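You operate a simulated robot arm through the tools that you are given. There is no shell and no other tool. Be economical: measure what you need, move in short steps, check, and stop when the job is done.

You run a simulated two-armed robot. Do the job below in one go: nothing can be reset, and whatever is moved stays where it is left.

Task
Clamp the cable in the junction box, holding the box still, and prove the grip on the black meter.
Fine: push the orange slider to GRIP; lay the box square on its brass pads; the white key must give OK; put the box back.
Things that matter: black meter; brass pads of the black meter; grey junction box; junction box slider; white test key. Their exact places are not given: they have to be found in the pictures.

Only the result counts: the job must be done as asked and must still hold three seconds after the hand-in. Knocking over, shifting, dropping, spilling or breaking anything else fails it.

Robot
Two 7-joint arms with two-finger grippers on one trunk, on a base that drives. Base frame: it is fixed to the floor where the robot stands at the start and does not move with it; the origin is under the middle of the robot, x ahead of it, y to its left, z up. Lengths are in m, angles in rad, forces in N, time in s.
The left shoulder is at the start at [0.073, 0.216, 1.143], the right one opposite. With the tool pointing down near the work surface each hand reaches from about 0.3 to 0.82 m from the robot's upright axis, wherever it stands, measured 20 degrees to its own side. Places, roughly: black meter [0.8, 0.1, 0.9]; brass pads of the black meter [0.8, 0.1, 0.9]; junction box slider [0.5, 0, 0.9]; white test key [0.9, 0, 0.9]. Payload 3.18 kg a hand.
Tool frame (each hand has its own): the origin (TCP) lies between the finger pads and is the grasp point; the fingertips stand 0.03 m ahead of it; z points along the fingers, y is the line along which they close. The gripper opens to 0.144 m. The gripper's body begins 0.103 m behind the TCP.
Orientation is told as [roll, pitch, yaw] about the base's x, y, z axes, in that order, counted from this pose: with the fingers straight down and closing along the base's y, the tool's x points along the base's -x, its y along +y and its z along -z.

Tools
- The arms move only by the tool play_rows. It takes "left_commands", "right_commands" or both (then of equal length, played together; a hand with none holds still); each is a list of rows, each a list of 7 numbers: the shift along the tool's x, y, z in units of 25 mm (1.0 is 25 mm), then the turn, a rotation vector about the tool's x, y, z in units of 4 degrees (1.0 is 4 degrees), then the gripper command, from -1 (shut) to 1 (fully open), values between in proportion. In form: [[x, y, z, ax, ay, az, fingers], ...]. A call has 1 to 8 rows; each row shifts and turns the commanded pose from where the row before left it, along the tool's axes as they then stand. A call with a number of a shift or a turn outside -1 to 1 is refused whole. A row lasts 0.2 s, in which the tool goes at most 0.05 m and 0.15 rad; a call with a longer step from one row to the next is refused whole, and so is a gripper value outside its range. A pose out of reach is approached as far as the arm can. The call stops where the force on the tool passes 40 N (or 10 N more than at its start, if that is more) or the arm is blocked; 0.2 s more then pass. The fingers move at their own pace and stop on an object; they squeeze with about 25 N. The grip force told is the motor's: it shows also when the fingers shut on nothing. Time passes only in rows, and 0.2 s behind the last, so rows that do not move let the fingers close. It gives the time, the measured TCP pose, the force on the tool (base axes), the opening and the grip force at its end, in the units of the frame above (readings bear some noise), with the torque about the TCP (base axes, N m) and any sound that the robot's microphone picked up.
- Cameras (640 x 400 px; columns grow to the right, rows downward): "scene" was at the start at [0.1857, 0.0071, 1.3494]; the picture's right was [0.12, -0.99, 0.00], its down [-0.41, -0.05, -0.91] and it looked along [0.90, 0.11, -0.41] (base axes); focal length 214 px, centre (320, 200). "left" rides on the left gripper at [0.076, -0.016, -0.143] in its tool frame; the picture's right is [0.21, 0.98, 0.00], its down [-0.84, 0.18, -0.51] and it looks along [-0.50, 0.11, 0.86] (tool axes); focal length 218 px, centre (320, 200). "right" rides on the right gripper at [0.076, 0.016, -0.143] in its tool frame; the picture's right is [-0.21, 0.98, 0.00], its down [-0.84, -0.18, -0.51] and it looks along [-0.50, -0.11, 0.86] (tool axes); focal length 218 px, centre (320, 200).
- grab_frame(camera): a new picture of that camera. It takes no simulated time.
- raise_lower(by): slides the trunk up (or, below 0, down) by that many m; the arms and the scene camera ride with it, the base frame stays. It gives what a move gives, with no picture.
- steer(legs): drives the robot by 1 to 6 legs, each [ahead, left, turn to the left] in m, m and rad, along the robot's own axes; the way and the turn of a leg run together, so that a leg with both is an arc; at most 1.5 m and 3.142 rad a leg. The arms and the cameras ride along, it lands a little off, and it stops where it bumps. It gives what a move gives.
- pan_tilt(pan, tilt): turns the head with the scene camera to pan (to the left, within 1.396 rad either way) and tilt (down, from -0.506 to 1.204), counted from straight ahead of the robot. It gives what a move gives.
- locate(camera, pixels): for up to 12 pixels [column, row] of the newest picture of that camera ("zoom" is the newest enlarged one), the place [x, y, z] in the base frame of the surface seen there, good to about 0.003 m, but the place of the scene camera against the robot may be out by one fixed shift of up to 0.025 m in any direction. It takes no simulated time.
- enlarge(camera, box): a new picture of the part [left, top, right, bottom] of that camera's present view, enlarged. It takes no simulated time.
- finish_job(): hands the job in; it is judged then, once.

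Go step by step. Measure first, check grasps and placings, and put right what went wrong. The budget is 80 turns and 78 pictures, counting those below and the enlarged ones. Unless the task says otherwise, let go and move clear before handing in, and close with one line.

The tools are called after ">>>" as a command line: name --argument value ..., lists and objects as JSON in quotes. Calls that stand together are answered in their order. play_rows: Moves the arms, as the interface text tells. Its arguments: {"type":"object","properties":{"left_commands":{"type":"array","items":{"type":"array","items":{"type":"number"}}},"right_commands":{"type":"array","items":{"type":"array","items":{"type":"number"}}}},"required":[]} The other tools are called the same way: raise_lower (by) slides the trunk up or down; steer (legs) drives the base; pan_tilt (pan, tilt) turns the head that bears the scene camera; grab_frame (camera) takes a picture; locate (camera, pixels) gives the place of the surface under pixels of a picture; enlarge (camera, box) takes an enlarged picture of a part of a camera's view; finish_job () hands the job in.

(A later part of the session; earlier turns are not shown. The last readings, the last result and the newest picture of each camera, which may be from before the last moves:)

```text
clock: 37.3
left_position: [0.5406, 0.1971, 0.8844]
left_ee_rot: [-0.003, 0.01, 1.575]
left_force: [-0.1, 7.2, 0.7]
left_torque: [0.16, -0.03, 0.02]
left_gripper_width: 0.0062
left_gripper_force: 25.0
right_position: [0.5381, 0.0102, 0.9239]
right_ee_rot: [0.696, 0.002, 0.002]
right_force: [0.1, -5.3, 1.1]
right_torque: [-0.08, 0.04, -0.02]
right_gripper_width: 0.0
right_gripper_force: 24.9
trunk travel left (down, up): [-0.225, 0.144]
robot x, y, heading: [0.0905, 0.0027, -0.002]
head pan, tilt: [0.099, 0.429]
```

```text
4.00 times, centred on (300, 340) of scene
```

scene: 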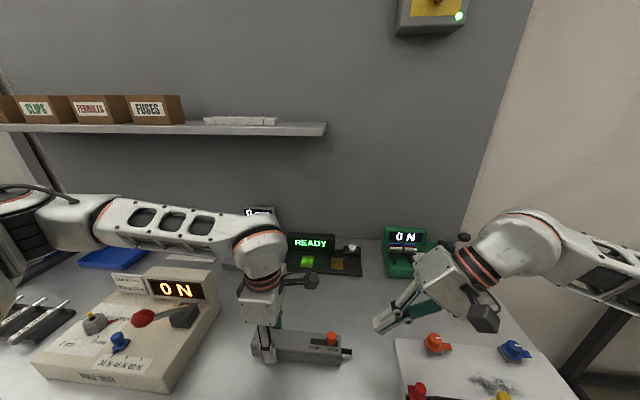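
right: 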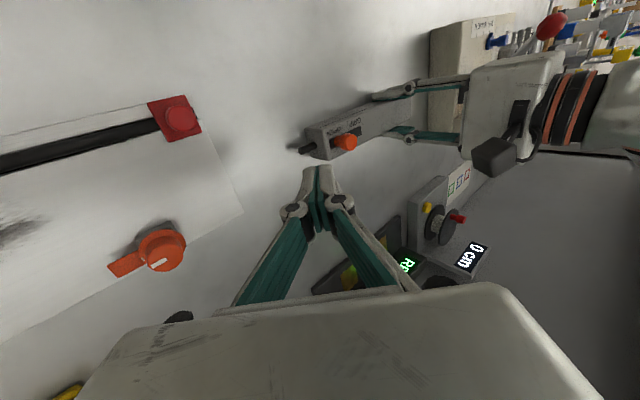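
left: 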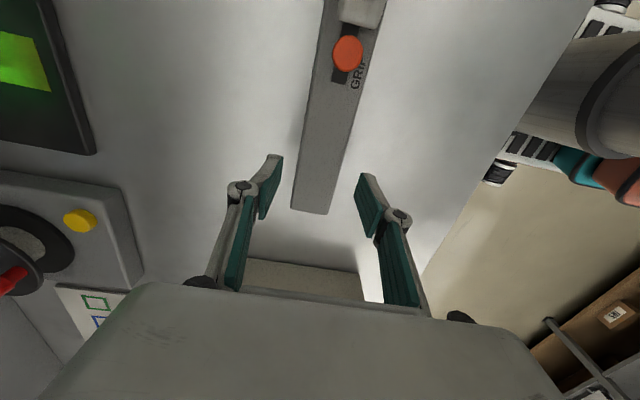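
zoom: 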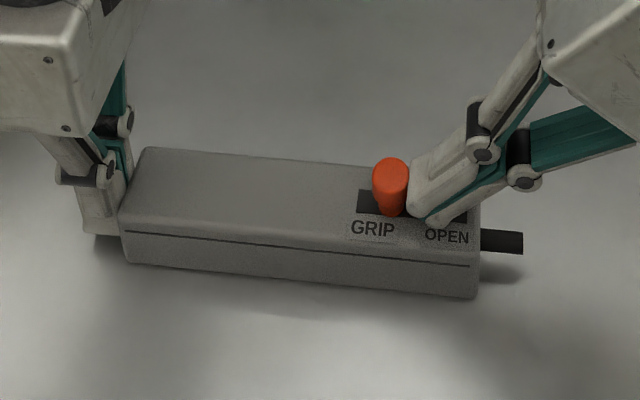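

The box is now against the left stop and the knob against the right finger. Pushing the right hand on in small steps.

>>> play_rows --right_commands '[[0, 0.092, 0.077, 0, 0, 0, -1], [0, 0.092, 0.077, 0, 0, 0, -1], [0, 0.092, 0.077, 0, 0, 0, -1], [0, 0, 0, 0, 0, 0, -1]]' --left_commands '[[0, 0, 0, 0, 0, 0, -1], [0, 0, 0, 0, 0, 0, -1], [0, 0, 0, 0, 0, 0, -1], [0, 0, 0, 0, 0, 0, -1]]'

>>> enlarge --camera "scene" --box '[220, 290, 380, 390]'

```text
clock: 38.0
left_position: [0.54, 0.2008, 0.8838]
left_ee_rot: [0.0, 0.006, 1.583]
left_force: [-1.1, 12.4, 4.7]
left_torque: [0.12, 0.01, 0.01]
left_gripper_width: 0.006
left_gripper_force: 25.8
right_position: [0.5411, 0.013, 0.9237]
right_ee_rot: [0.694, -0.002, -0.004]
right_force: [-0.1, -11.5, 3.1]
right_torque: [-0.07, 0.0, -0.05]
right_gripper_width: 0.0001
right_gripper_force: 24.9
trunk travel left (down, up): [-0.225, 0.144]
robot x, y, heading: [0.0907, 0.0008, -0.001]
head pan, tilt: [0.099, 0.429]
stopped in row 3 (right hand): the force on the tool passed its limit at 43 N (the readings are from after the stop); the commanded pose is now the measured one
```

```text
4.00 times, centred on (300, 340) of scene
```

zoom: 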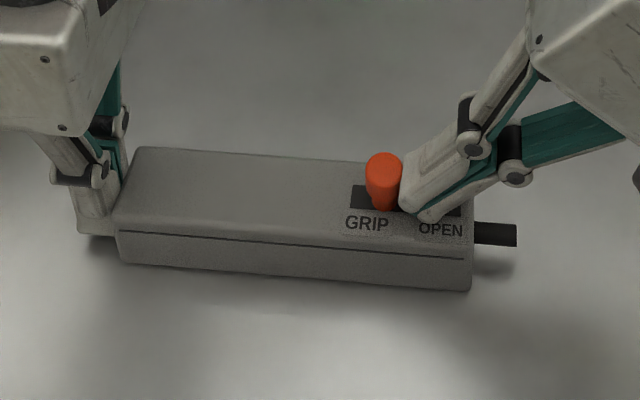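

The knob stays put in its slot even at 43 N. Its position mirrors the OPEN one (0.76 to 0.30 of the slot), so it is at the GRIP stop. I'll retract the right hand, lift the left, and look at the box.

>>> play_rows --right_commands '[[0, 0, -0.9, 0, 0, 0, -1], [0, 0, -0.9, 0, 0, 0, -1], [0, 0, -0.9, 0, 0, 0, -1], [0, 0, -0.9, 0, 0, 0, -1], [0, 0, -0.9, 0, 0, 0, -1], [0, 0, -0.9, 0, 0, 0, -1], [0, 0, -0.9, 0, 0, 0, -1], [0, 0, -0.9, 0, 0, 0, -1]]' --left_commands '[[-0.3, 0, 0, 0, 0, 0, -1], [0, 0, -0.8, 0, 0, -0.1, -1], [0, 0, -0.8, 0, 0, 0, -1], [0, 0, -0.8, 0, 0, 0, -0.1], [0.9, 0, -0.3, 0, 0, 0, -0.1], [0.9, 0, -0.3, 0, 0, 0, -0.1], [0.9, 0, 0, 0, 0, 0, -0.1], [0.9, 0, 0, 0, 0, 0, -0.1]]'

>>> grab_frame --camera "left"

>>> enlarge --camera "scene" --box '[240, 300, 380, 388]'

```text
clock: 39.8
left_position: [0.5413, 0.118, 0.9605]
left_ee_rot: [0.0, 0.008, 1.586]
left_force: [0.6, -0.5, 0.5]
left_torque: [0.02, -0.01, -0.04]
left_gripper_width: 0.0649
left_gripper_force: 0.1
right_position: [0.5412, -0.1009, 1.0627]
right_ee_rot: [0.695, 0.002, -0.004]
right_force: [0.0, -1.2, 0.2]
right_torque: [0.02, -0.02, 0.0]
right_gripper_width: 0.0
right_gripper_force: 25.1
trunk travel left (down, up): [-0.225, 0.144]
robot x, y, heading: [0.0881, 0.0026, -0.002]
head pan, tilt: [0.099, 0.429]
```

```text
50 pictures are left
```

left: 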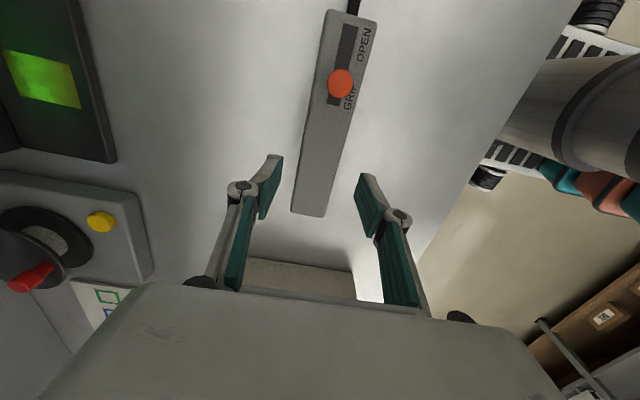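

```text
4.55 times, centred on (310, 344) of scene
```

zoom: 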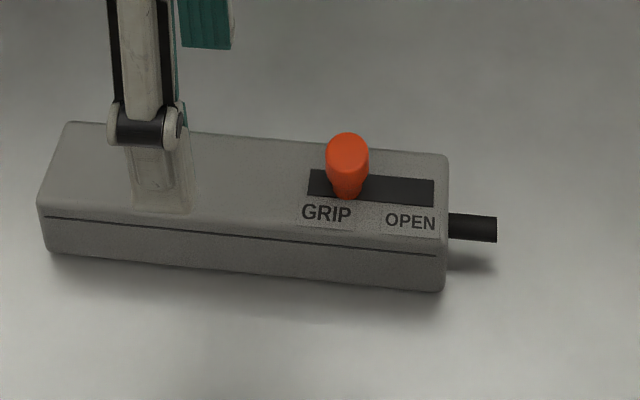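

I'll check the knob's position in its slot from the left camera, which looks from above.

>>> enlarge --camera "left" --box '[290, 0, 400, 120]'

>>> grab_frame --camera "right"

```text
3.33 times, centred on (345, 60) of left
```

zoom: 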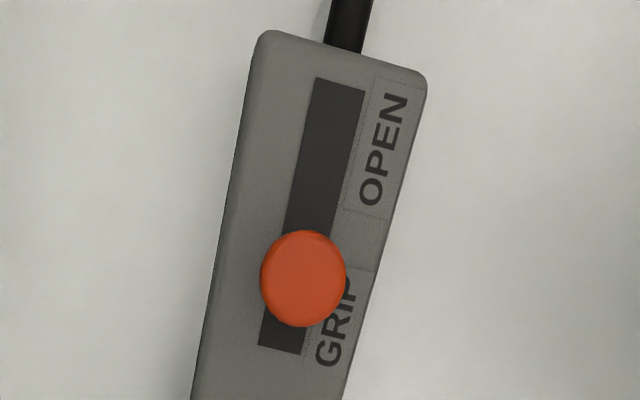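

```text
47 pictures are left
```

right: 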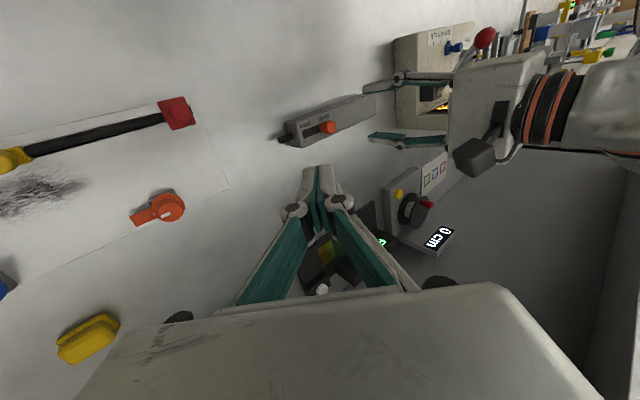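

Seen from above, the knob sits at 0.27 of the slot from the GRIP end, matching the 0.26 it had at the OPEN end, so it is fully at GRIP. Now I'll measure the box for regrasping.

>>> locate --camera "zoom" --pixels '[[266, 42], [410, 82], [245, 120], [385, 250], [303, 278]]'

>>> locate --camera "left" --pixels '[[294, 208], [322, 212], [303, 160], [342, 160], [322, 60], [367, 60]]'

```text
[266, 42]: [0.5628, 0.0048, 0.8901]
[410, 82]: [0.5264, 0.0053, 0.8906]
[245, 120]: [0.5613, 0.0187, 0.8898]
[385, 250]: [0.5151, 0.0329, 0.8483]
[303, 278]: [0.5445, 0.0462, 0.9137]
```

```text
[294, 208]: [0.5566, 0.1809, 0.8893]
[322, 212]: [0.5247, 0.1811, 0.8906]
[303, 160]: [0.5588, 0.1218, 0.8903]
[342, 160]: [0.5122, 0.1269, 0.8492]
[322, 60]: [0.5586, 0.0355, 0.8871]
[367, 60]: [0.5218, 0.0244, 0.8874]
```

The box now spans about y 0.003 to 0.186, shifted about +5 mm from its start. I'll regrasp at its centre (y 0.094) and lift.

>>> play_rows --left_commands '[[0.94, 0, 0, 0, 0, 0.2, -0.1], [0, 0, 0.75, 0, 0, 0, -0.1], [0, 0, 0.75, 0, 0, 0, -0.1], [0, 0, 0.75, 0, 0, 0, -0.1], [0, 0, 0.73, 0, 0, 0, -0.1], [0, 0, 0, 0, 0, 0, -1], [0, 0, 0, 0, 0, 0, -1], [0, 0, 0, 0, 0, 0, -1]]'

>>> play_rows --left_commands '[[0, 0, -0.3, 0, 0, 0, -1], [0, 0, -0.6, 0, 0, 0, -1], [0, 0, -0.8, 0, 0, 0, -1], [0, 0, -0.8, 0, 0, 0, -1], [0, 0, -0.8, 0, 0, 0, -1], [0, 0, 0, 0, 0, 0, -1]]'

>>> grab_frame --camera "scene"

>>> grab_frame --camera "left"

```text
clock: 41.6
left_position: [0.5426, 0.0941, 0.8847]
left_ee_rot: [0.0, 0.007, 1.573]
left_force: [0.2, -0.4, -0.3]
left_torque: [0.0, 0.0, -0.03]
left_gripper_width: 0.0414
left_gripper_force: 25.2
right_position: [0.5419, -0.1019, 1.0618]
right_ee_rot: [0.696, 0.003, -0.003]
right_force: [-0.3, -0.2, 0.2]
right_torque: [0.02, -0.02, 0.01]
right_gripper_width: 0.0
right_gripper_force: 24.9
trunk travel left (down, up): [-0.225, 0.144]
robot x, y, heading: [0.088, -0.0005, 0.003]
head pan, tilt: [0.099, 0.429]
```

```text
clock: 43.0
left_position: [0.5428, 0.0947, 0.9664]
left_ee_rot: [0.0, 0.006, 1.573]
left_force: [0.3, -0.1, -2.2]
left_torque: [0.02, -0.01, 0.0]
left_gripper_width: 0.0415
left_gripper_force: 25.0
right_position: [0.541, -0.1004, 1.0621]
right_ee_rot: [0.696, 0.002, -0.003]
right_force: [0.3, -0.2, -0.2]
right_torque: [0.0, 0.01, 0.03]
right_gripper_width: 0.0
right_gripper_force: 25.6
trunk travel left (down, up): [-0.225, 0.144]
robot x, y, heading: [0.0904, -0.0005, -0.001]
head pan, tilt: [0.099, 0.429]
```

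```text
46 pictures are left
```

scene: 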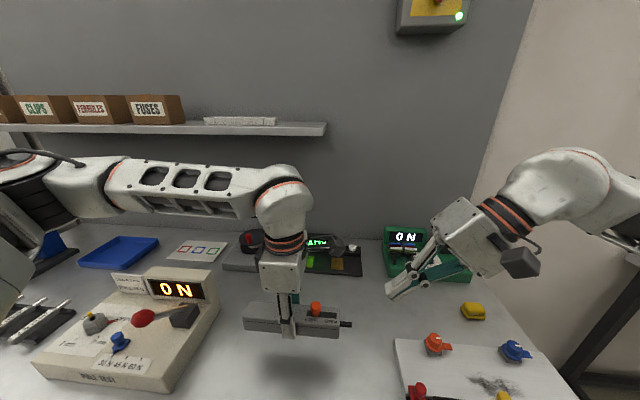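

```text
45 pictures are left
```

left: 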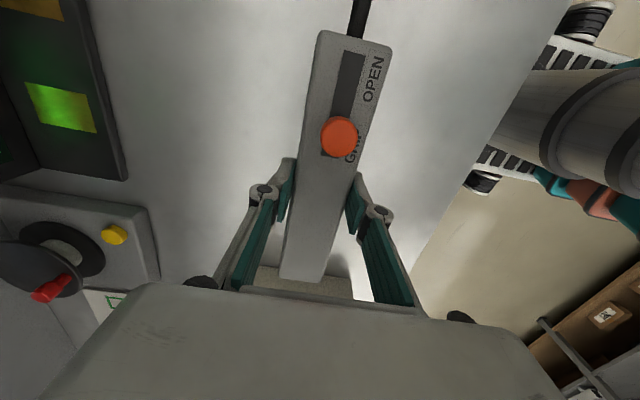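

The box is held level, about 2.2 N. I'll carry it over the meter at safe height.

>>> locate --camera "left" --pixels '[[320, 38], [385, 55], [285, 270], [322, 274], [310, 150]]'

>>> play_rows --left_commands '[[0.118, -0.9, -0.1, 0, 0, 0, -1], [0.118, -0.9, -0.1, 0, 0, 0, -1], [0.118, -0.9, -0.1, 0, 0, 0, -1], [0.118, -0.9, -0.1, 0, 0, 0, -1], [0.118, -0.9, -0.1, 0, 0, 0, -1], [0.118, -0.9, -0.1, 0, 0, 0, -1], [0, 0, 0, 0, 0, 0, -1]]'

>>> play_rows --left_commands '[[0.118, -0.9, 0, 0, 0, 0, -1], [0.118, -0.9, 0, 0, 0, 0, -1], [0.118, -0.9, 0, 0, 0, 0, -1], [0.118, -0.9, 0, 0, 0, 0, -1], [0.118, -0.9, 0, 0, 0, 0, -1], [0.118, -0.9, 0, 0, 0, 0, -1], [0, 0, 0, 0, 0, 0, -1]]'

>>> grab_frame --camera "left"

>>> grab_frame --camera "scene"

```text
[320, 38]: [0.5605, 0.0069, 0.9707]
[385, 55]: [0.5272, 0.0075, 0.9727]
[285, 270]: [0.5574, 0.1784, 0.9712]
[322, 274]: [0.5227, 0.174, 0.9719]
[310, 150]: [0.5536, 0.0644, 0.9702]
```

```text
clock: 44.6
left_position: [0.6768, 0.0779, 0.9822]
left_ee_rot: [0.0, 0.006, 1.573]
left_force: [0.0, -0.2, -1.4]
left_torque: [0.01, 0.0, 0.01]
left_gripper_width: 0.0412
left_gripper_force: 24.3
right_position: [0.5411, -0.1, 1.0609]
right_ee_rot: [0.693, 0.002, -0.003]
right_force: [-0.7, -0.2, 0.3]
right_torque: [-0.01, 0.0, 0.01]
right_gripper_width: 0.0001
right_gripper_force: 24.4
trunk travel left (down, up): [-0.225, 0.144]
robot x, y, heading: [0.0864, -0.0006, 0.001]
head pan, tilt: [0.099, 0.429]
```

```text
clock: 46.4
left_position: [0.772, 0.06, 0.9811]
left_ee_rot: [0.002, 0.001, 1.536]
left_force: [-1.0, 0.6, -1.8]
left_torque: [0.0, -0.13, 0.0]
left_gripper_width: 0.0412
left_gripper_force: 25.2
right_position: [0.5145, -0.0887, 1.0755]
right_ee_rot: [0.688, -0.022, 0.009]
right_force: [0.8, 0.6, 0.5]
right_torque: [-0.04, 0.04, 0.01]
right_gripper_width: 0.0
right_gripper_force: 24.9
trunk travel left (down, up): [-0.225, 0.144]
robot x, y, heading: [0.0781, 0.0006, 0.011]
head pan, tilt: [0.099, 0.429]
stopped in row 7 (left hand): the arm was blocked; the commanded pose is now the measured one
```

```text
44 pictures are left
```

left: 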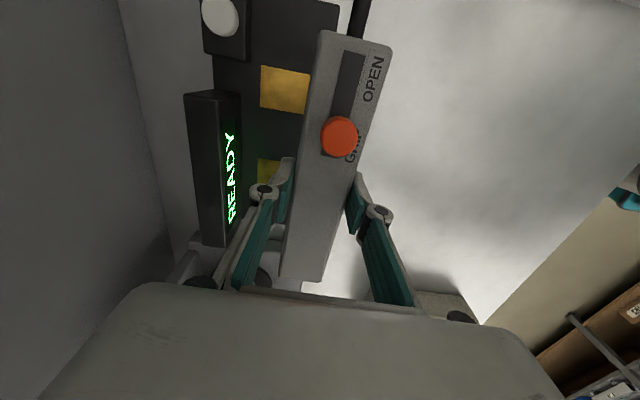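

```text
43 pictures are left
```

scene: 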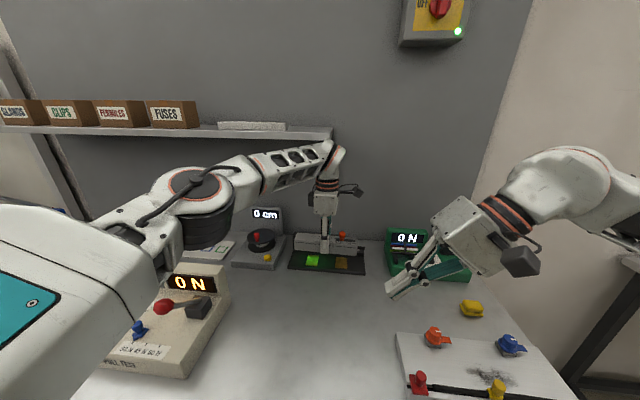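

The arm was blocked at x 0.772: in the scene picture the left wrist (330,148) touches the shelf's end (325,135). I'll back out at once, then come in lower and pass under the shelf.

>>> play_rows --left_commands '[[0, 0.8, 0, 0, 0, 0, -1], [0, 0.8, 0, 0, 0, 0, -1], [0, 0.8, 0, 0, 0, 0, -1], [0, 0.8, 0, 0, 0, 0, -1], [0, 0, 0, 0, 0, 0, -1]]'

>>> grab_frame --camera "scene"

>>> locate --camera "scene" --pixels '[[325, 130], [325, 136], [331, 128], [250, 135], [300, 134], [248, 122]]'

```text
clock: 47.6
left_position: [0.7155, 0.0543, 0.9673]
left_ee_rot: [0.028, -0.002, 1.542]
left_force: [0.1, -0.3, -1.1]
left_torque: [0.01, 0.03, 0.01]
left_gripper_width: 0.0413
left_gripper_force: 24.6
right_position: [0.5371, -0.1004, 1.0619]
right_ee_rot: [0.696, 0.003, 0.0]
right_force: [-0.1, 0.0, 0.4]
right_torque: [0.01, 0.05, 0.02]
right_gripper_width: 0.0
right_gripper_force: 24.9
trunk travel left (down, up): [-0.225, 0.144]
robot x, y, heading: [0.0836, 0.0015, 0.009]
head pan, tilt: [0.099, 0.429]
```

```text
42 pictures are left
```

scene: 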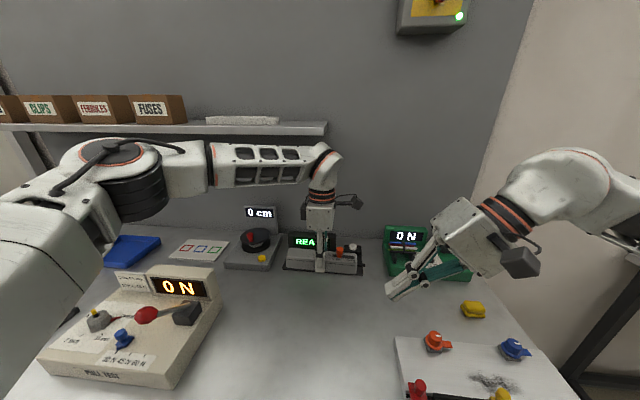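

```text
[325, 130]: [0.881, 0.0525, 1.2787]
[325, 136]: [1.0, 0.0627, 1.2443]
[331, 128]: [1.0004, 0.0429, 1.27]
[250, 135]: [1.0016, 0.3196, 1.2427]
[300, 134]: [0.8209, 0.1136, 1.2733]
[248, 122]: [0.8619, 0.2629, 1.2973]
```

The shelf hangs at z ≈ 1.25 with its front near x 0.8 and its end at y ≈ 0.045, and nothing on it moved. I'll level the hand, drop to z ≈ 0.912, and check.

>>> play_rows --left_commands '[[0, 0, 0, 0, 0.4, -0.42, -1], [-0.1, 0, 0.5, 0, 0, 0, -1], [-0.1, 0, 0.5, 0, 0, 0, -1], [0, 0, 0.5, 0, 0, 0, -1], [0, 0, 0.5, 0, 0, 0, -1], [0, 0, 0.2, 0, 0, 0, -1], [0, 0, 0, 0, 0, 0, -1]]'

>>> grab_frame --camera "left"

>>> grab_frame --camera "scene"

```text
clock: 49.2
left_position: [0.7131, 0.0587, 0.9125]
left_ee_rot: [0.028, 0.026, 1.573]
left_force: [-0.2, 0.6, -2.3]
left_torque: [0.01, 0.0, 0.03]
left_gripper_width: 0.0414
left_gripper_force: 24.8
right_position: [0.5367, -0.0993, 1.0614]
right_ee_rot: [0.694, 0.003, 0.0]
right_force: [0.4, 0.4, 0.3]
right_torque: [0.0, -0.02, 0.03]
right_gripper_width: 0.0003
right_gripper_force: 25.1
trunk travel left (down, up): [-0.225, 0.144]
robot x, y, heading: [0.0827, 0.0017, 0.005]
head pan, tilt: [0.099, 0.429]
```

```text
41 pictures are left
```

left: 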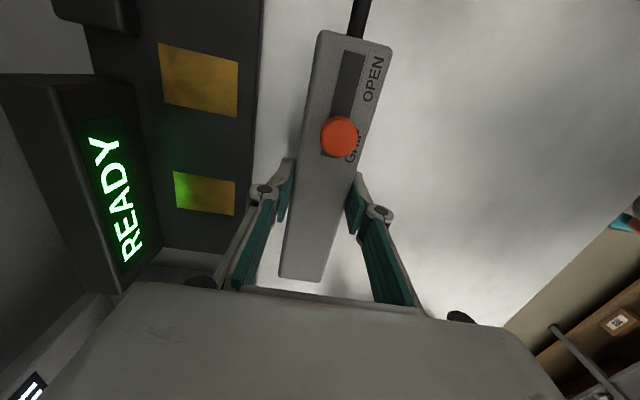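

```text
40 pictures are left
```

scene: 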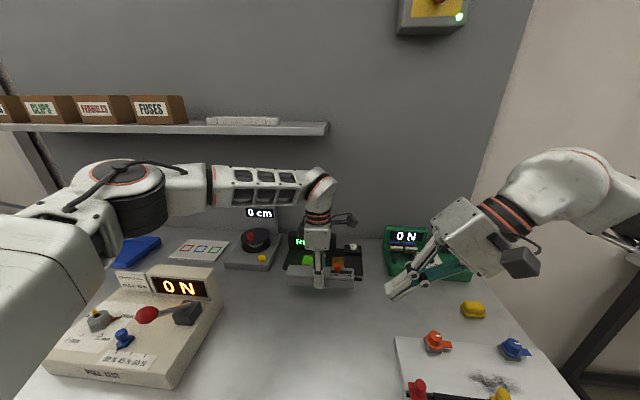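

I misread the Euler order: the pitch went to 0.026 while the roll stayed at 0.028. I'll undo both with opposite small turns.

>>> play_rows --left_commands '[[0, 0, 0, 0.4, -0.38, 0, -1], [0, 0, 0, 0, 0, 0, -1]]'

```text
clock: 49.8
left_position: [0.7145, 0.058, 0.9122]
left_ee_rot: [-0.002, -0.002, 1.572]
left_force: [0.8, 0.2, -1.6]
left_torque: [0.03, 0.0, -0.02]
left_gripper_width: 0.0414
left_gripper_force: 25.1
right_position: [0.537, -0.0989, 1.0623]
right_ee_rot: [0.694, -0.001, 0.002]
right_force: [0.4, -0.1, -0.2]
right_torque: [0.02, 0.0, 0.0]
right_gripper_width: 0.0
right_gripper_force: 24.6
trunk travel left (down, up): [-0.225, 0.144]
robot x, y, heading: [0.0841, 0.0011, 0.004]
head pan, tilt: [0.099, 0.429]
```

Level now. I'll re-check the pads and the box in the left camera.

>>> grab_frame --camera "left"

>>> locate --camera "left" --pixels '[[160, 45], [237, 65], [236, 115], [166, 98], [175, 172], [234, 182], [233, 214], [178, 206], [321, 40], [385, 56], [283, 270], [320, 274]]'

```text
39 pictures are left
```

left: 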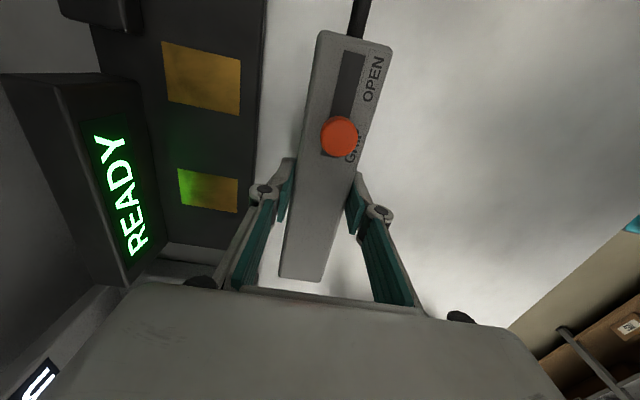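

```text
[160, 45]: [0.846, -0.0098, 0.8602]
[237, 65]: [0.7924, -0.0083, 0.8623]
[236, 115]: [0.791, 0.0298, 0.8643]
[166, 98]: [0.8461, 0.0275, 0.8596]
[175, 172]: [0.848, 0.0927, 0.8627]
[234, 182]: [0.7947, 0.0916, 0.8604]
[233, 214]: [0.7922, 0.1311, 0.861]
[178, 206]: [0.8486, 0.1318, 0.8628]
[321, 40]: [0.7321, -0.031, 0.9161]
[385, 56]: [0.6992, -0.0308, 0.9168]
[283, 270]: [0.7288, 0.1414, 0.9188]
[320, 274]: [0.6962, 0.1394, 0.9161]
```

The pads centre on (0.819, 0.060), and the box is square in the hand. Moving in low under the shelf.

>>> play_rows --left_commands '[[-0.02, -0.7, 0, 0, 0, 0, -1], [-0.02, -0.7, 0, 0, 0, 0, -1], [-0.02, -0.7, 0, 0, 0, 0, -1], [-0.02, -0.7, 0, 0, 0, 0, -1], [0, -0.7, 0, 0, 0, 0, -1], [0, -0.64, 0, 0, 0, 0, -1], [0, 0, 0, 0, 0, 0, -1]]'

>>> grab_frame --camera "left"

>>> grab_frame --camera "scene"

```text
clock: 51.4
left_position: [0.8164, 0.0622, 0.9115]
left_ee_rot: [0.0, -0.001, 1.573]
left_force: [0.7, 0.1, -0.6]
left_torque: [-0.04, 0.01, 0.01]
left_gripper_width: 0.0413
left_gripper_force: 25.3
right_position: [0.5357, -0.099, 1.0633]
right_ee_rot: [0.693, 0.001, 0.0]
right_force: [-1.1, -0.1, 1.4]
right_torque: [0.02, 0.03, 0.01]
right_gripper_width: 0.0001
right_gripper_force: 24.6
trunk travel left (down, up): [-0.225, 0.144]
robot x, y, heading: [0.082, 0.0012, 0.0]
head pan, tilt: [0.099, 0.429]
```

```text
38 pictures are left
```

left: 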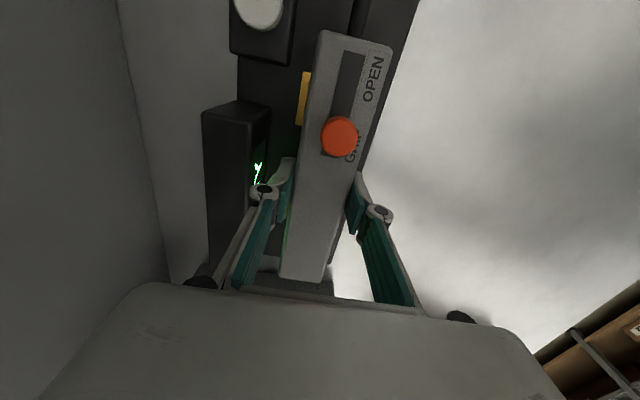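

```text
37 pictures are left
```

scene: 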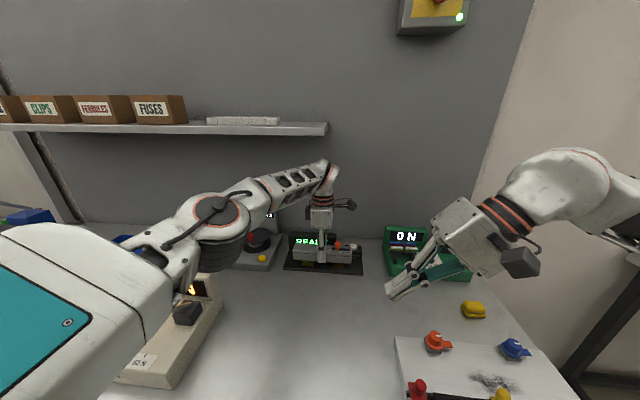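

No contact. I'll trim by 2 mm and lower the last 15 mm gently onto the pads.

>>> play_rows --left_commands '[[0.08, -0.07, 0.15, 0, 0, 0, -1], [0, 0, 0.15, 0, 0, 0, -1], [0, 0, 0.12, 0, 0, 0, -1], [0, 0, 0.1, 0, 0, 0, -1], [0, 0, 0.08, 0, 0, 0, -1], [0, 0, 0, 0, 0, 0, -1]]'

>>> enlarge --camera "scene" --box '[270, 210, 390, 285]'

```text
clock: 52.8
left_position: [0.8186, 0.0581, 0.8977]
left_ee_rot: [0.0, -0.003, 1.572]
left_force: [0.1, -0.5, 0.5]
left_torque: [-0.22, -0.05, 0.04]
left_gripper_width: 0.0414
left_gripper_force: 25.0
right_position: [0.5358, -0.0986, 1.0631]
right_ee_rot: [0.696, 0.001, 0.0]
right_force: [0.3, -0.5, -0.5]
right_torque: [0.03, 0.04, 0.02]
right_gripper_width: 0.0
right_gripper_force: 24.4
trunk travel left (down, up): [-0.225, 0.144]
robot x, y, heading: [0.0834, -0.0014, 0.005]
head pan, tilt: [0.099, 0.429]
```

```text
5.33 times, centred on (330, 248) of scene
```

zoom: 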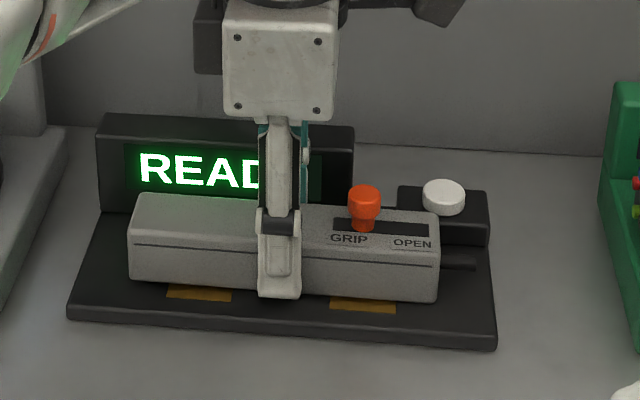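

The weight is now on the pads and the box lies square across both. I'll open the fingers a little, rise 40 mm (staying under the shelf), and back away in −x.

>>> play_rows --left_commands '[[0, 0, 0.03, 0, 0, 0, -0.22], [0, 0, 0, 0, 0, 0, -0.22], [0, 0, -0.4, 0, 0, 0, -0.22], [0, 0, -0.6, 0, 0, 0, -0.22], [0, 0, -0.7, 0, 0, 0, -0.22], [0, 0.9, 0, 0, 0, 0, -0.22], [0, 0.9, 0, 0, 0, 0, -0.22], [0, 0.9, 0, 0, 0, 0, -0.22]]'

>>> play_rows --left_commands '[[0, 0.9, 0, 0, 0, 0, -0.22], [-0.5, 0.9, 0, 0, 0, 0, -0.22], [-0.6, 0.9, 0, 0, 0, 0, -0.22], [-0.6, 0.9, 0, 0, 0, 0, -0.22], [-0.6, 0.5, 0, 0, 0, 0, -0.22]]'

>>> grab_frame --camera "scene"

>>> enlarge --camera "scene" --box '[270, 210, 390, 285]'

```text
clock: 54.6
left_position: [0.7504, 0.0582, 0.9404]
left_ee_rot: [-0.002, -0.001, 1.573]
left_force: [0.2, -0.3, -0.4]
left_torque: [-0.01, -0.03, 0.0]
left_gripper_width: 0.0562
left_gripper_force: 0.0
right_position: [0.5356, -0.0982, 1.0632]
right_ee_rot: [0.694, 0.0, 0.001]
right_force: [-0.6, 0.0, -0.9]
right_torque: [-0.03, -0.02, 0.02]
right_gripper_width: 0.0003
right_gripper_force: 24.6
trunk travel left (down, up): [-0.225, 0.144]
robot x, y, heading: [0.0827, -0.0015, 0.003]
head pan, tilt: [0.099, 0.429]
```

```text
clock: 55.8
left_position: [0.6483, 0.1162, 0.9402]
left_ee_rot: [0.0, -0.001, 1.573]
left_force: [0.0, 0.1, 0.1]
left_torque: [0.0, 0.01, -0.03]
left_gripper_width: 0.0562
left_gripper_force: 0.1
right_position: [0.5369, -0.0986, 1.0615]
right_ee_rot: [0.693, 0.002, 0.0]
right_force: [0.4, -0.1, 0.3]
right_torque: [0.0, -0.01, 0.0]
right_gripper_width: 0.0
right_gripper_force: 24.6
trunk travel left (down, up): [-0.225, 0.144]
robot x, y, heading: [0.0846, 0.002, 0.002]
head pan, tilt: [0.099, 0.429]
```

```text
35 pictures are left
```

scene: 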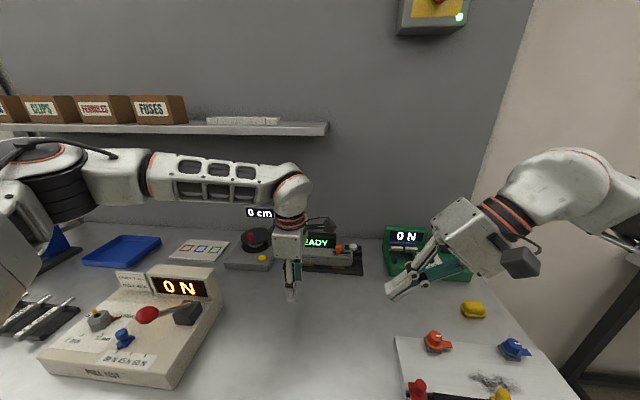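

```text
5.33 times, centred on (330, 248) of scene
```

zoom: 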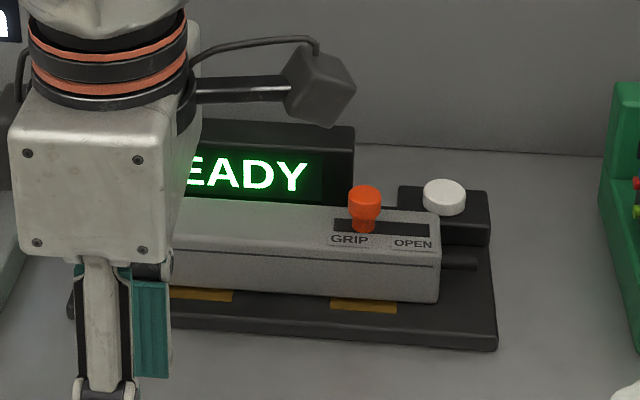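

The box sits square on both pads, its knob by GRIP, and the meter shows READY. I'll move the left hand further aside and straighten the right hand, with a slight forward lean for reaching the key.

>>> play_rows --left_commands '[[-0.7, 0.3, -0.4, 0, 0, 0, -0.22], [-0.7, 0.3, -0.4, 0, 0, 0, -0.22], [-0.7, 0.3, -0.4, 0, 0, 0, -0.22], [-0.7, 0.3, -0.4, 0, 0, 0, -0.22], [-0.3, 0.3, -0.4, 0, 0, 0, -0.22], [0, 0, 0, 0, 0, 0, -0.22], [0, 0, 0, 0, 0, 0, -0.22], [0, 0, 0, 0, 0, 0, -0.22]]' --right_commands '[[0, 0, 0, 1, 0, 0, -1], [0, 0, 0, 1, 0, 0, -1], [0, 0, 0, 1, 0, 0, -1], [0, 0, 0, 1, 0, 0, -1], [0, 0, 0, 1, 0, 0, -1], [0, 0, 0, 1, 0, 0, -1], [0, 0, 0, 1, 0, 0, -1], [0, 0, 0, 1, 0, 0, -1]]'

>>> play_rows --right_commands '[[0, 0, 0, 0.97, 0, 0, -1], [0, 0, 0, 0.97, 0, 0, -1], [0, 0, 0, 0, -1, 0, -1], [0, 0, 0, 0, -1, 0, -1], [0, 0, 0, 0, -1, 0, -1], [0, 0, 0, 0, -1, 0, -1], [0, 0, 0, 0, -1, 0, -1]]'

>>> grab_frame --camera "right"

>>> grab_frame --camera "scene"

```text
clock: 57.6
left_position: [0.6122, 0.1943, 0.99]
left_ee_rot: [0.001, -0.002, 1.572]
left_force: [0.5, 0.4, 0.9]
left_torque: [-0.02, 0.03, -0.01]
left_gripper_width: 0.056
left_gripper_force: 0.1
right_position: [0.5359, -0.0994, 1.0618]
right_ee_rot: [0.135, 0.003, -0.002]
right_force: [-1.0, 0.5, 0.0]
right_torque: [-0.03, 0.01, 0.0]
right_gripper_width: 0.0001
right_gripper_force: 25.3
trunk travel left (down, up): [-0.225, 0.144]
robot x, y, heading: [0.0835, -0.0014, -0.001]
head pan, tilt: [0.099, 0.429]
```

```text
clock: 59.2
left_position: [0.6109, 0.1932, 0.99]
left_ee_rot: [-0.001, -0.003, 1.571]
left_force: [-0.6, 0.3, -0.4]
left_torque: [-0.01, -0.01, -0.01]
left_gripper_width: 0.0563
left_gripper_force: 0.1
right_position: [0.5348, -0.0979, 1.0625]
right_ee_rot: [0.0, -0.349, -0.001]
right_force: [-0.2, 1.0, 0.4]
right_torque: [0.02, 0.0, 0.03]
right_gripper_width: 0.0
right_gripper_force: 25.2
trunk travel left (down, up): [-0.225, 0.144]
robot x, y, heading: [0.0822, -0.0026, 0.0]
head pan, tilt: [0.099, 0.429]
```

```text
33 pictures are left
```

right: 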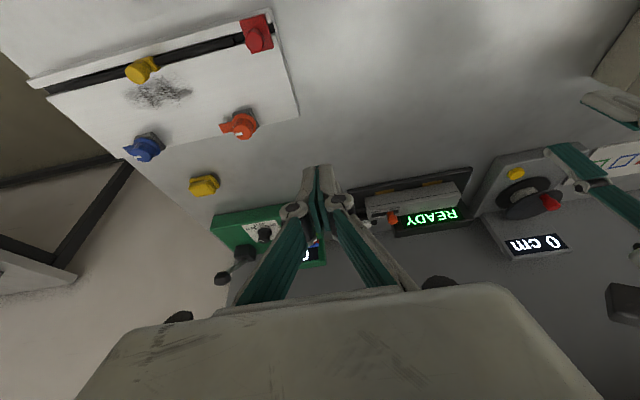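

```text
32 pictures are left
```

scene: 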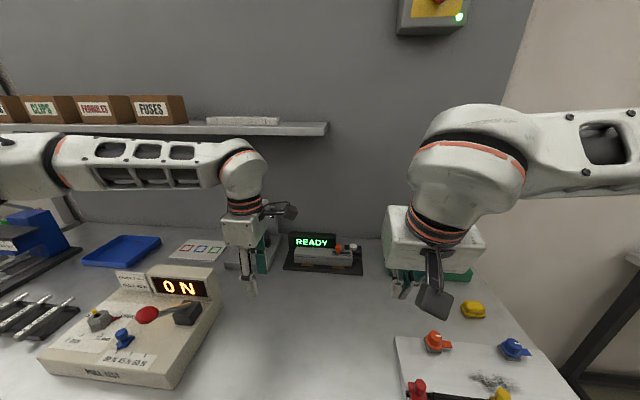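

I'll bring the right hand in toward a hover before the white key, keeping it high, then look again.

>>> play_rows --right_commands '[[-0.8, 0.3, 0.5, 0, 0, 0, -1], [-0.8, 0.3, 0.5, 0, 0, 0, -1], [-0.8, 0.3, 0.5, 0, 0, 0, -1], [-0.8, 0.3, 0.5, 0, 0, 0, -1], [-0.8, 0.3, 0.5, 0, 0, 0, -1], [-0.8, 0.3, 0.5, 0, 0, 0, -1], [-0.8, 0.3, 0.5, 0, 0, 0, -1], [-0.8, 0.2, 0.5, 0, 0, 0, -1]]'

>>> grab_frame --camera "right"

>>> grab_frame --camera "scene"

```text
clock: 61.0
left_position: [0.6119, 0.1943, 0.9901]
left_ee_rot: [-0.001, -0.002, 1.572]
left_force: [0.6, 0.8, 0.9]
left_torque: [0.02, 0.0, -0.02]
left_gripper_width: 0.0562
left_gripper_force: 0.1
right_position: [0.7208, -0.041, 1.0225]
right_ee_rot: [0.0, -0.348, 0.0]
right_force: [-0.1, -0.2, -1.3]
right_torque: [-0.01, 0.04, 0.02]
right_gripper_width: 0.0
right_gripper_force: 24.7
trunk travel left (down, up): [-0.225, 0.144]
robot x, y, heading: [0.0811, 0.0017, 0.007]
head pan, tilt: [0.099, 0.429]
```

```text
31 pictures are left
```

right: 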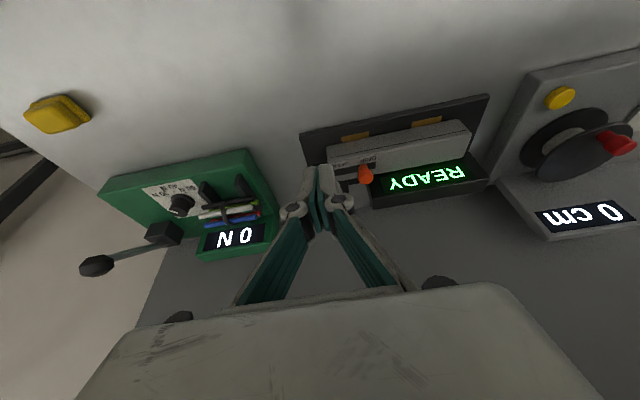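

```text
30 pictures are left
```

scene: 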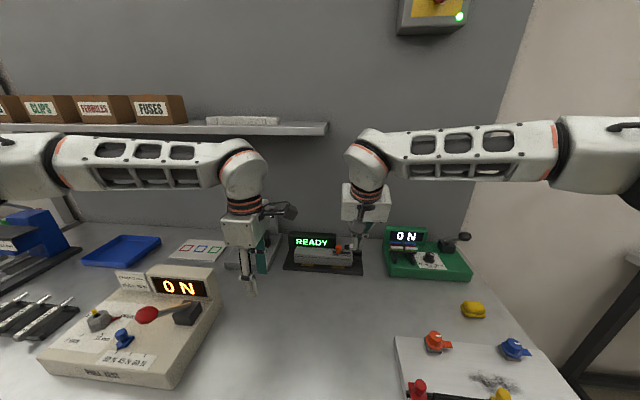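

Clear of the shelf. Moving to a hover above the key (tip at about (0.865, −0.041, 0.92)).

>>> play_rows --right_commands '[[-0.67, 0, 0.77, 0, 0, 0, -1], [-0.67, 0, 0.77, 0, 0, 0, -1], [-0.67, 0, 0.77, 0, 0, 0, -1], [-0.67, 0, 0.77, 0, 0, 0, -1], [-0.67, 0, 0.77, 0, 0, 0, -1], [-0.67, 0, 0.77, 0, 0, 0, -1], [0, 0, 0, 0, 0, 0, -1]]'

>>> enlarge --camera "scene" --box '[280, 200, 400, 275]'

>>> enlarge --camera "right" --box '[240, 120, 400, 220]'

```text
clock: 62.6
left_position: [0.6104, 0.1933, 0.991]
left_ee_rot: [-0.002, -0.003, 1.572]
left_force: [-0.1, 0.1, 0.7]
left_torque: [0.01, 0.01, 0.05]
left_gripper_width: 0.0562
left_gripper_force: 0.0
right_position: [0.8546, -0.0419, 0.949]
right_ee_rot: [0.0, -0.348, -0.001]
right_force: [0.4, -0.6, -0.8]
right_torque: [0.01, -0.02, -0.02]
right_gripper_width: 0.0001
right_gripper_force: 25.1
trunk travel left (down, up): [-0.225, 0.144]
robot x, y, heading: [0.0822, 0.0008, 0.003]
head pan, tilt: [0.099, 0.429]
```

```text
5.33 times, centred on (340, 238) of scene
```

zoom: 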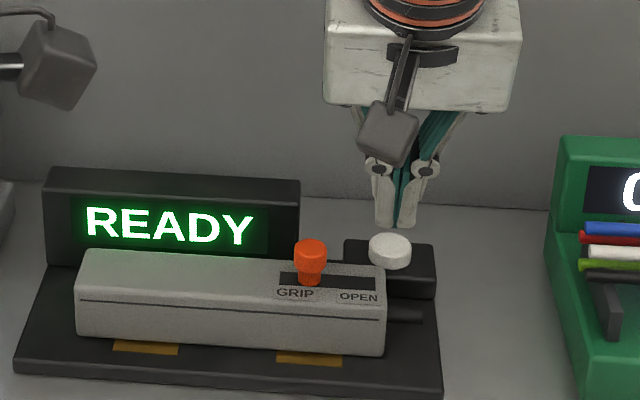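

```text
4.00 times, centred on (320, 170) of right
```

zoom: 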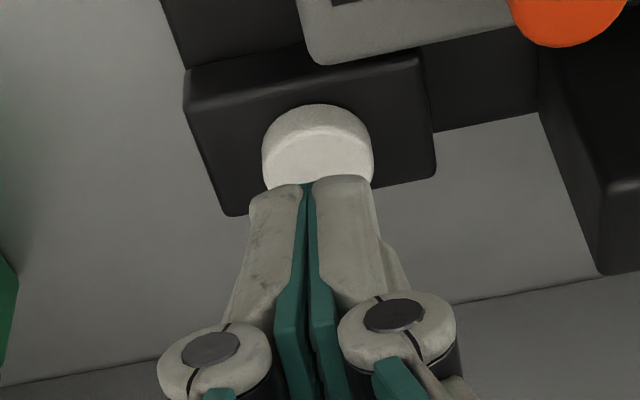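

>>> locate --camera "zoom" --pixels '[[318, 112], [318, 145], [318, 170], [270, 150], [365, 150], [300, 60], [260, 205]]'

```text
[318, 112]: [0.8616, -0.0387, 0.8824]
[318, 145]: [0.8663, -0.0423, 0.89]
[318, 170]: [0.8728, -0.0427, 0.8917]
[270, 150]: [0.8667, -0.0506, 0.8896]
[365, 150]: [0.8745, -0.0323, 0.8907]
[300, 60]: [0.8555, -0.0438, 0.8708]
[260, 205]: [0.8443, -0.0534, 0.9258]
```

The key top is centred near (0.871, −0.042, 0.891). I'll lower along the tool axis to it, then press in 2 mm steps.

>>> play_rows --right_commands '[[0, 0, 0.5, 0, 0, 0, -1], [0, 0, 0.45, 0, 0, 0, -1], [0.03, 0, 0.08, 0, 0, 0, -1], [0.03, 0, 0.08, 0, 0, 0, -1], [0.03, 0, 0.08, 0, 0, 0, -1], [0, 0, 0, 0, 0, 0, -1]]'

>>> enlarge --camera "scene" --box '[280, 200, 400, 275]'

```text
clock: 64.0
left_position: [0.6119, 0.1937, 0.9906]
left_ee_rot: [0.0, -0.002, 1.572]
left_force: [-0.4, 0.5, 0.0]
left_torque: [-0.01, -0.01, 0.01]
left_gripper_width: 0.0563
left_gripper_force: 0.0
right_position: [0.862, -0.0408, 0.9196]
right_ee_rot: [0.0, -0.347, -0.002]
right_force: [-0.6, 0.2, -0.9]
right_torque: [0.0, 0.0, -0.02]
right_gripper_width: 0.0001
right_gripper_force: 25.1
trunk travel left (down, up): [-0.225, 0.144]
robot x, y, heading: [0.0833, 0.0022, 0.008]
head pan, tilt: [0.099, 0.429]
```

```text
5.33 times, centred on (340, 238) of scene
```

zoom: 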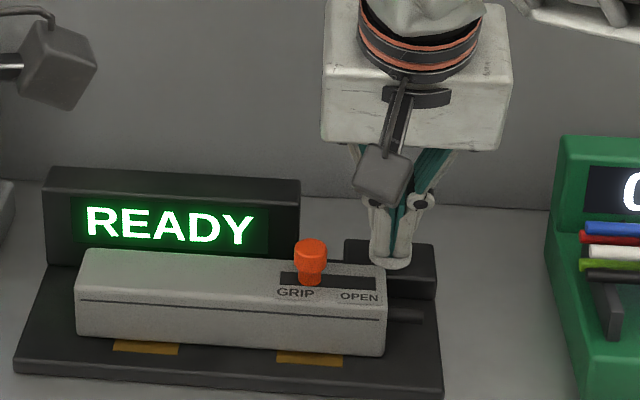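

No contact force yet, with the tip just on the key. I'll press on in 1.5 mm steps.

>>> play_rows --right_commands '[[0.02, 0, 0.06, 0, 0, 0, -1], [0.02, 0, 0.06, 0, 0, 0, -1], [0.02, 0, 0.06, 0, 0, 0, -1], [0, 0, 0, 0, 0, 0, -1]]'

>>> enlarge --camera "scene" --box '[280, 200, 400, 275]'

```text
clock: 65.0
left_position: [0.6107, 0.1942, 0.9903]
left_ee_rot: [-0.003, -0.002, 1.573]
left_force: [-0.2, 0.3, 0.6]
left_torque: [0.02, 0.02, 0.02]
left_gripper_width: 0.0558
left_gripper_force: 0.0
right_position: [0.8627, -0.0413, 0.9166]
right_ee_rot: [0.0, -0.349, 0.0]
right_force: [-0.6, 0.4, 2.1]
right_torque: [0.05, 0.01, 0.04]
right_gripper_width: 0.006
right_gripper_force: 31.4
trunk travel left (down, up): [-0.225, 0.144]
robot x, y, heading: [0.0827, 0.0009, 0.005]
head pan, tilt: [0.099, 0.429]
heard: click
```

```text
5.33 times, centred on (340, 238) of scene
```

zoom: 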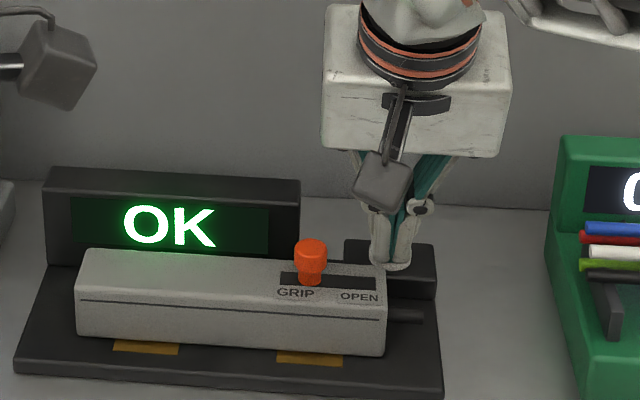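

A click, and the meter reads OK. I'll retract the right hand the way it came.

>>> play_rows --right_commands '[[-0.05, 0, -0.6, 0, 0, 0, -1], [0, 0, -0.7, 0, 0, 0, -1], [0.67, 0, -0.77, 0, 0, 0, -1], [0.67, 0, -0.77, 0, 0, 0, -1], [0.67, 0, -0.77, 0, 0, 0, -1], [0.67, 0, -0.77, 0, 0, 0, -1], [0.67, 0, -0.77, 0, 0, 0, -1], [0.67, 0, -0.77, 0, 0, 0, -1]]'

>>> play_rows --right_commands '[[0.9, -0.5, -0.2, 0, 0, 0, -1], [0.9, -0.5, -0.2, 0, 0, 0, -1], [0.9, -0.5, -0.2, 0, 0, 0, -1], [0.9, -0.5, -0.2, 0, 0, 0, -1], [0.9, -0.5, -0.2, 0, 0, 0, -1], [0.9, -0.5, -0.2, 0, 0, 0, -1], [0.9, -0.5, -0.2, 0, 0, 0, -1], [0.9, -0.5, -0.2, 0, 0, 0, -1]]'

>>> grab_frame --camera "scene"

```text
clock: 66.8
left_position: [0.6115, 0.1929, 0.9908]
left_ee_rot: [-0.003, -0.003, 1.574]
left_force: [0.0, -0.3, 0.3]
left_torque: [-0.02, 0.0, 0.02]
left_gripper_width: 0.0563
left_gripper_force: 0.1
right_position: [0.7174, -0.0411, 1.0197]
right_ee_rot: [0.0, -0.348, 0.0]
right_force: [0.3, -0.3, -0.2]
right_torque: [-0.02, -0.04, 0.0]
right_gripper_width: 0.0
right_gripper_force: 30.9
trunk travel left (down, up): [-0.225, 0.144]
robot x, y, heading: [0.0865, -0.0006, -0.001]
head pan, tilt: [0.099, 0.429]
```

```text
clock: 68.6
left_position: [0.6101, 0.1933, 0.9906]
left_ee_rot: [-0.001, -0.003, 1.572]
left_force: [0.2, -0.6, 0.0]
left_torque: [0.02, 0.0, -0.01]
left_gripper_width: 0.0563
left_gripper_force: 0.3
right_position: [0.5345, -0.1418, 0.9945]
right_ee_rot: [0.0, -0.35, -0.001]
right_force: [0.4, 0.1, 0.0]
right_torque: [0.02, -0.01, 0.02]
right_gripper_width: 0.0
right_gripper_force: 30.7
trunk travel left (down, up): [-0.225, 0.144]
robot x, y, heading: [0.0838, 0.0005, 0.003]
head pan, tilt: [0.099, 0.429]
```

```text
25 pictures are left
```

scene: 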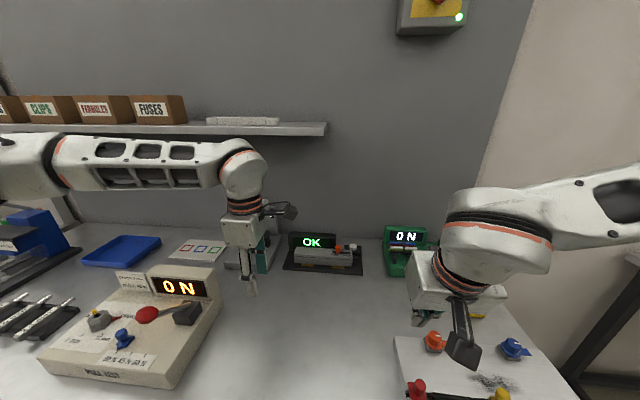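

The meter still reads OK. I'll raise the right hand a little and bring the left hand back along its way to regrasp the box.

>>> play_rows --left_commands '[[0.62, -0.3, 0.4, 0, 0, 0, -0.22], [0.62, -0.3, 0.4, 0, 0, 0, -0.22], [0.62, -0.3, 0.4, 0, 0, 0, -0.22], [0.62, -0.3, 0.4, 0, 0, 0, -0.22], [0.62, -0.3, 0.4, 0, 0, 0, -0.22], [0, 0, 0, 0, 0, 0, -0.22]]' --right_commands '[[0, -0.3, -0.9, 0, 0, 0, -1], [0, -0.3, -0.9, 0, 0, 0, -1], [0, -0.3, -0.9, 0, 0, 0, -1], [0, 0, 0, 0, 0, 0, -1], [0, 0, 0, 0, 0, 0, -1], [0, 0, 0, 0, 0, 0, -1]]'

>>> play_rows --left_commands '[[0.46, -0.82, 0, 0, 0, 0, -0.22], [0.46, -0.82, 0, 0, 0, 0, -0.22], [0.46, -0.82, 0, 0, 0, 0, -0.22], [0.46, -0.82, 0, 0, 0, 0, -0.22], [0.46, -0.82, 0, 0, 0, 0, -0.22], [0, -0.9, 0, 0, 0, 0, -0.22], [0, -0.9, 0, 0, 0, 0, -0.22], [0, -0.9, 0, 0, 0, 0, -0.22]]'

>>> grab_frame --camera "left"

```text
clock: 70.0
left_position: [0.6488, 0.1153, 0.9392]
left_ee_rot: [0.0, -0.002, 1.573]
left_force: [0.6, 0.0, 0.3]
left_torque: [0.01, -0.02, -0.01]
left_gripper_width: 0.0561
left_gripper_force: 0.0
right_position: [0.5137, -0.1644, 1.0587]
right_ee_rot: [0.001, -0.347, 0.0]
right_force: [1.4, 0.1, 0.2]
right_torque: [-0.02, -0.01, 0.0]
right_gripper_width: 0.0002
right_gripper_force: 30.4
trunk travel left (down, up): [-0.225, 0.144]
robot x, y, heading: [0.0831, 0.0016, 0.002]
head pan, tilt: [0.099, 0.429]
```

```text
clock: 71.8
left_position: [0.8167, 0.0572, 0.9391]
left_ee_rot: [0.001, -0.003, 1.571]
left_force: [0.0, 0.0, 1.5]
left_torque: [0.03, 0.01, 0.01]
left_gripper_width: 0.0562
left_gripper_force: 0.0
right_position: [0.5136, -0.1661, 1.0577]
right_ee_rot: [0.002, -0.347, -0.001]
right_force: [1.2, -0.5, 0.4]
right_torque: [0.03, 0.01, 0.01]
right_gripper_width: 0.0002
right_gripper_force: 30.3
trunk travel left (down, up): [-0.225, 0.144]
robot x, y, heading: [0.0825, -0.0012, 0.001]
head pan, tilt: [0.099, 0.429]
```

```text
24 pictures are left
```

left: 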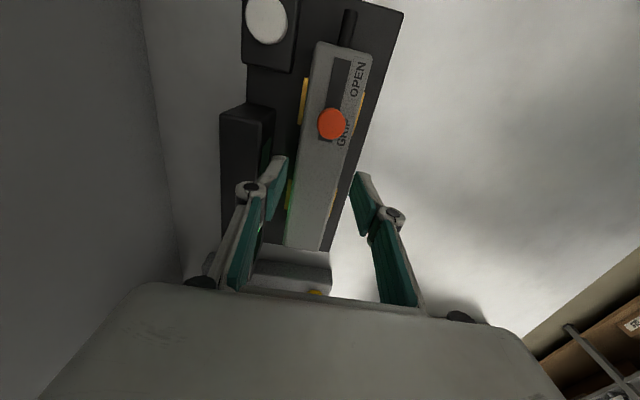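

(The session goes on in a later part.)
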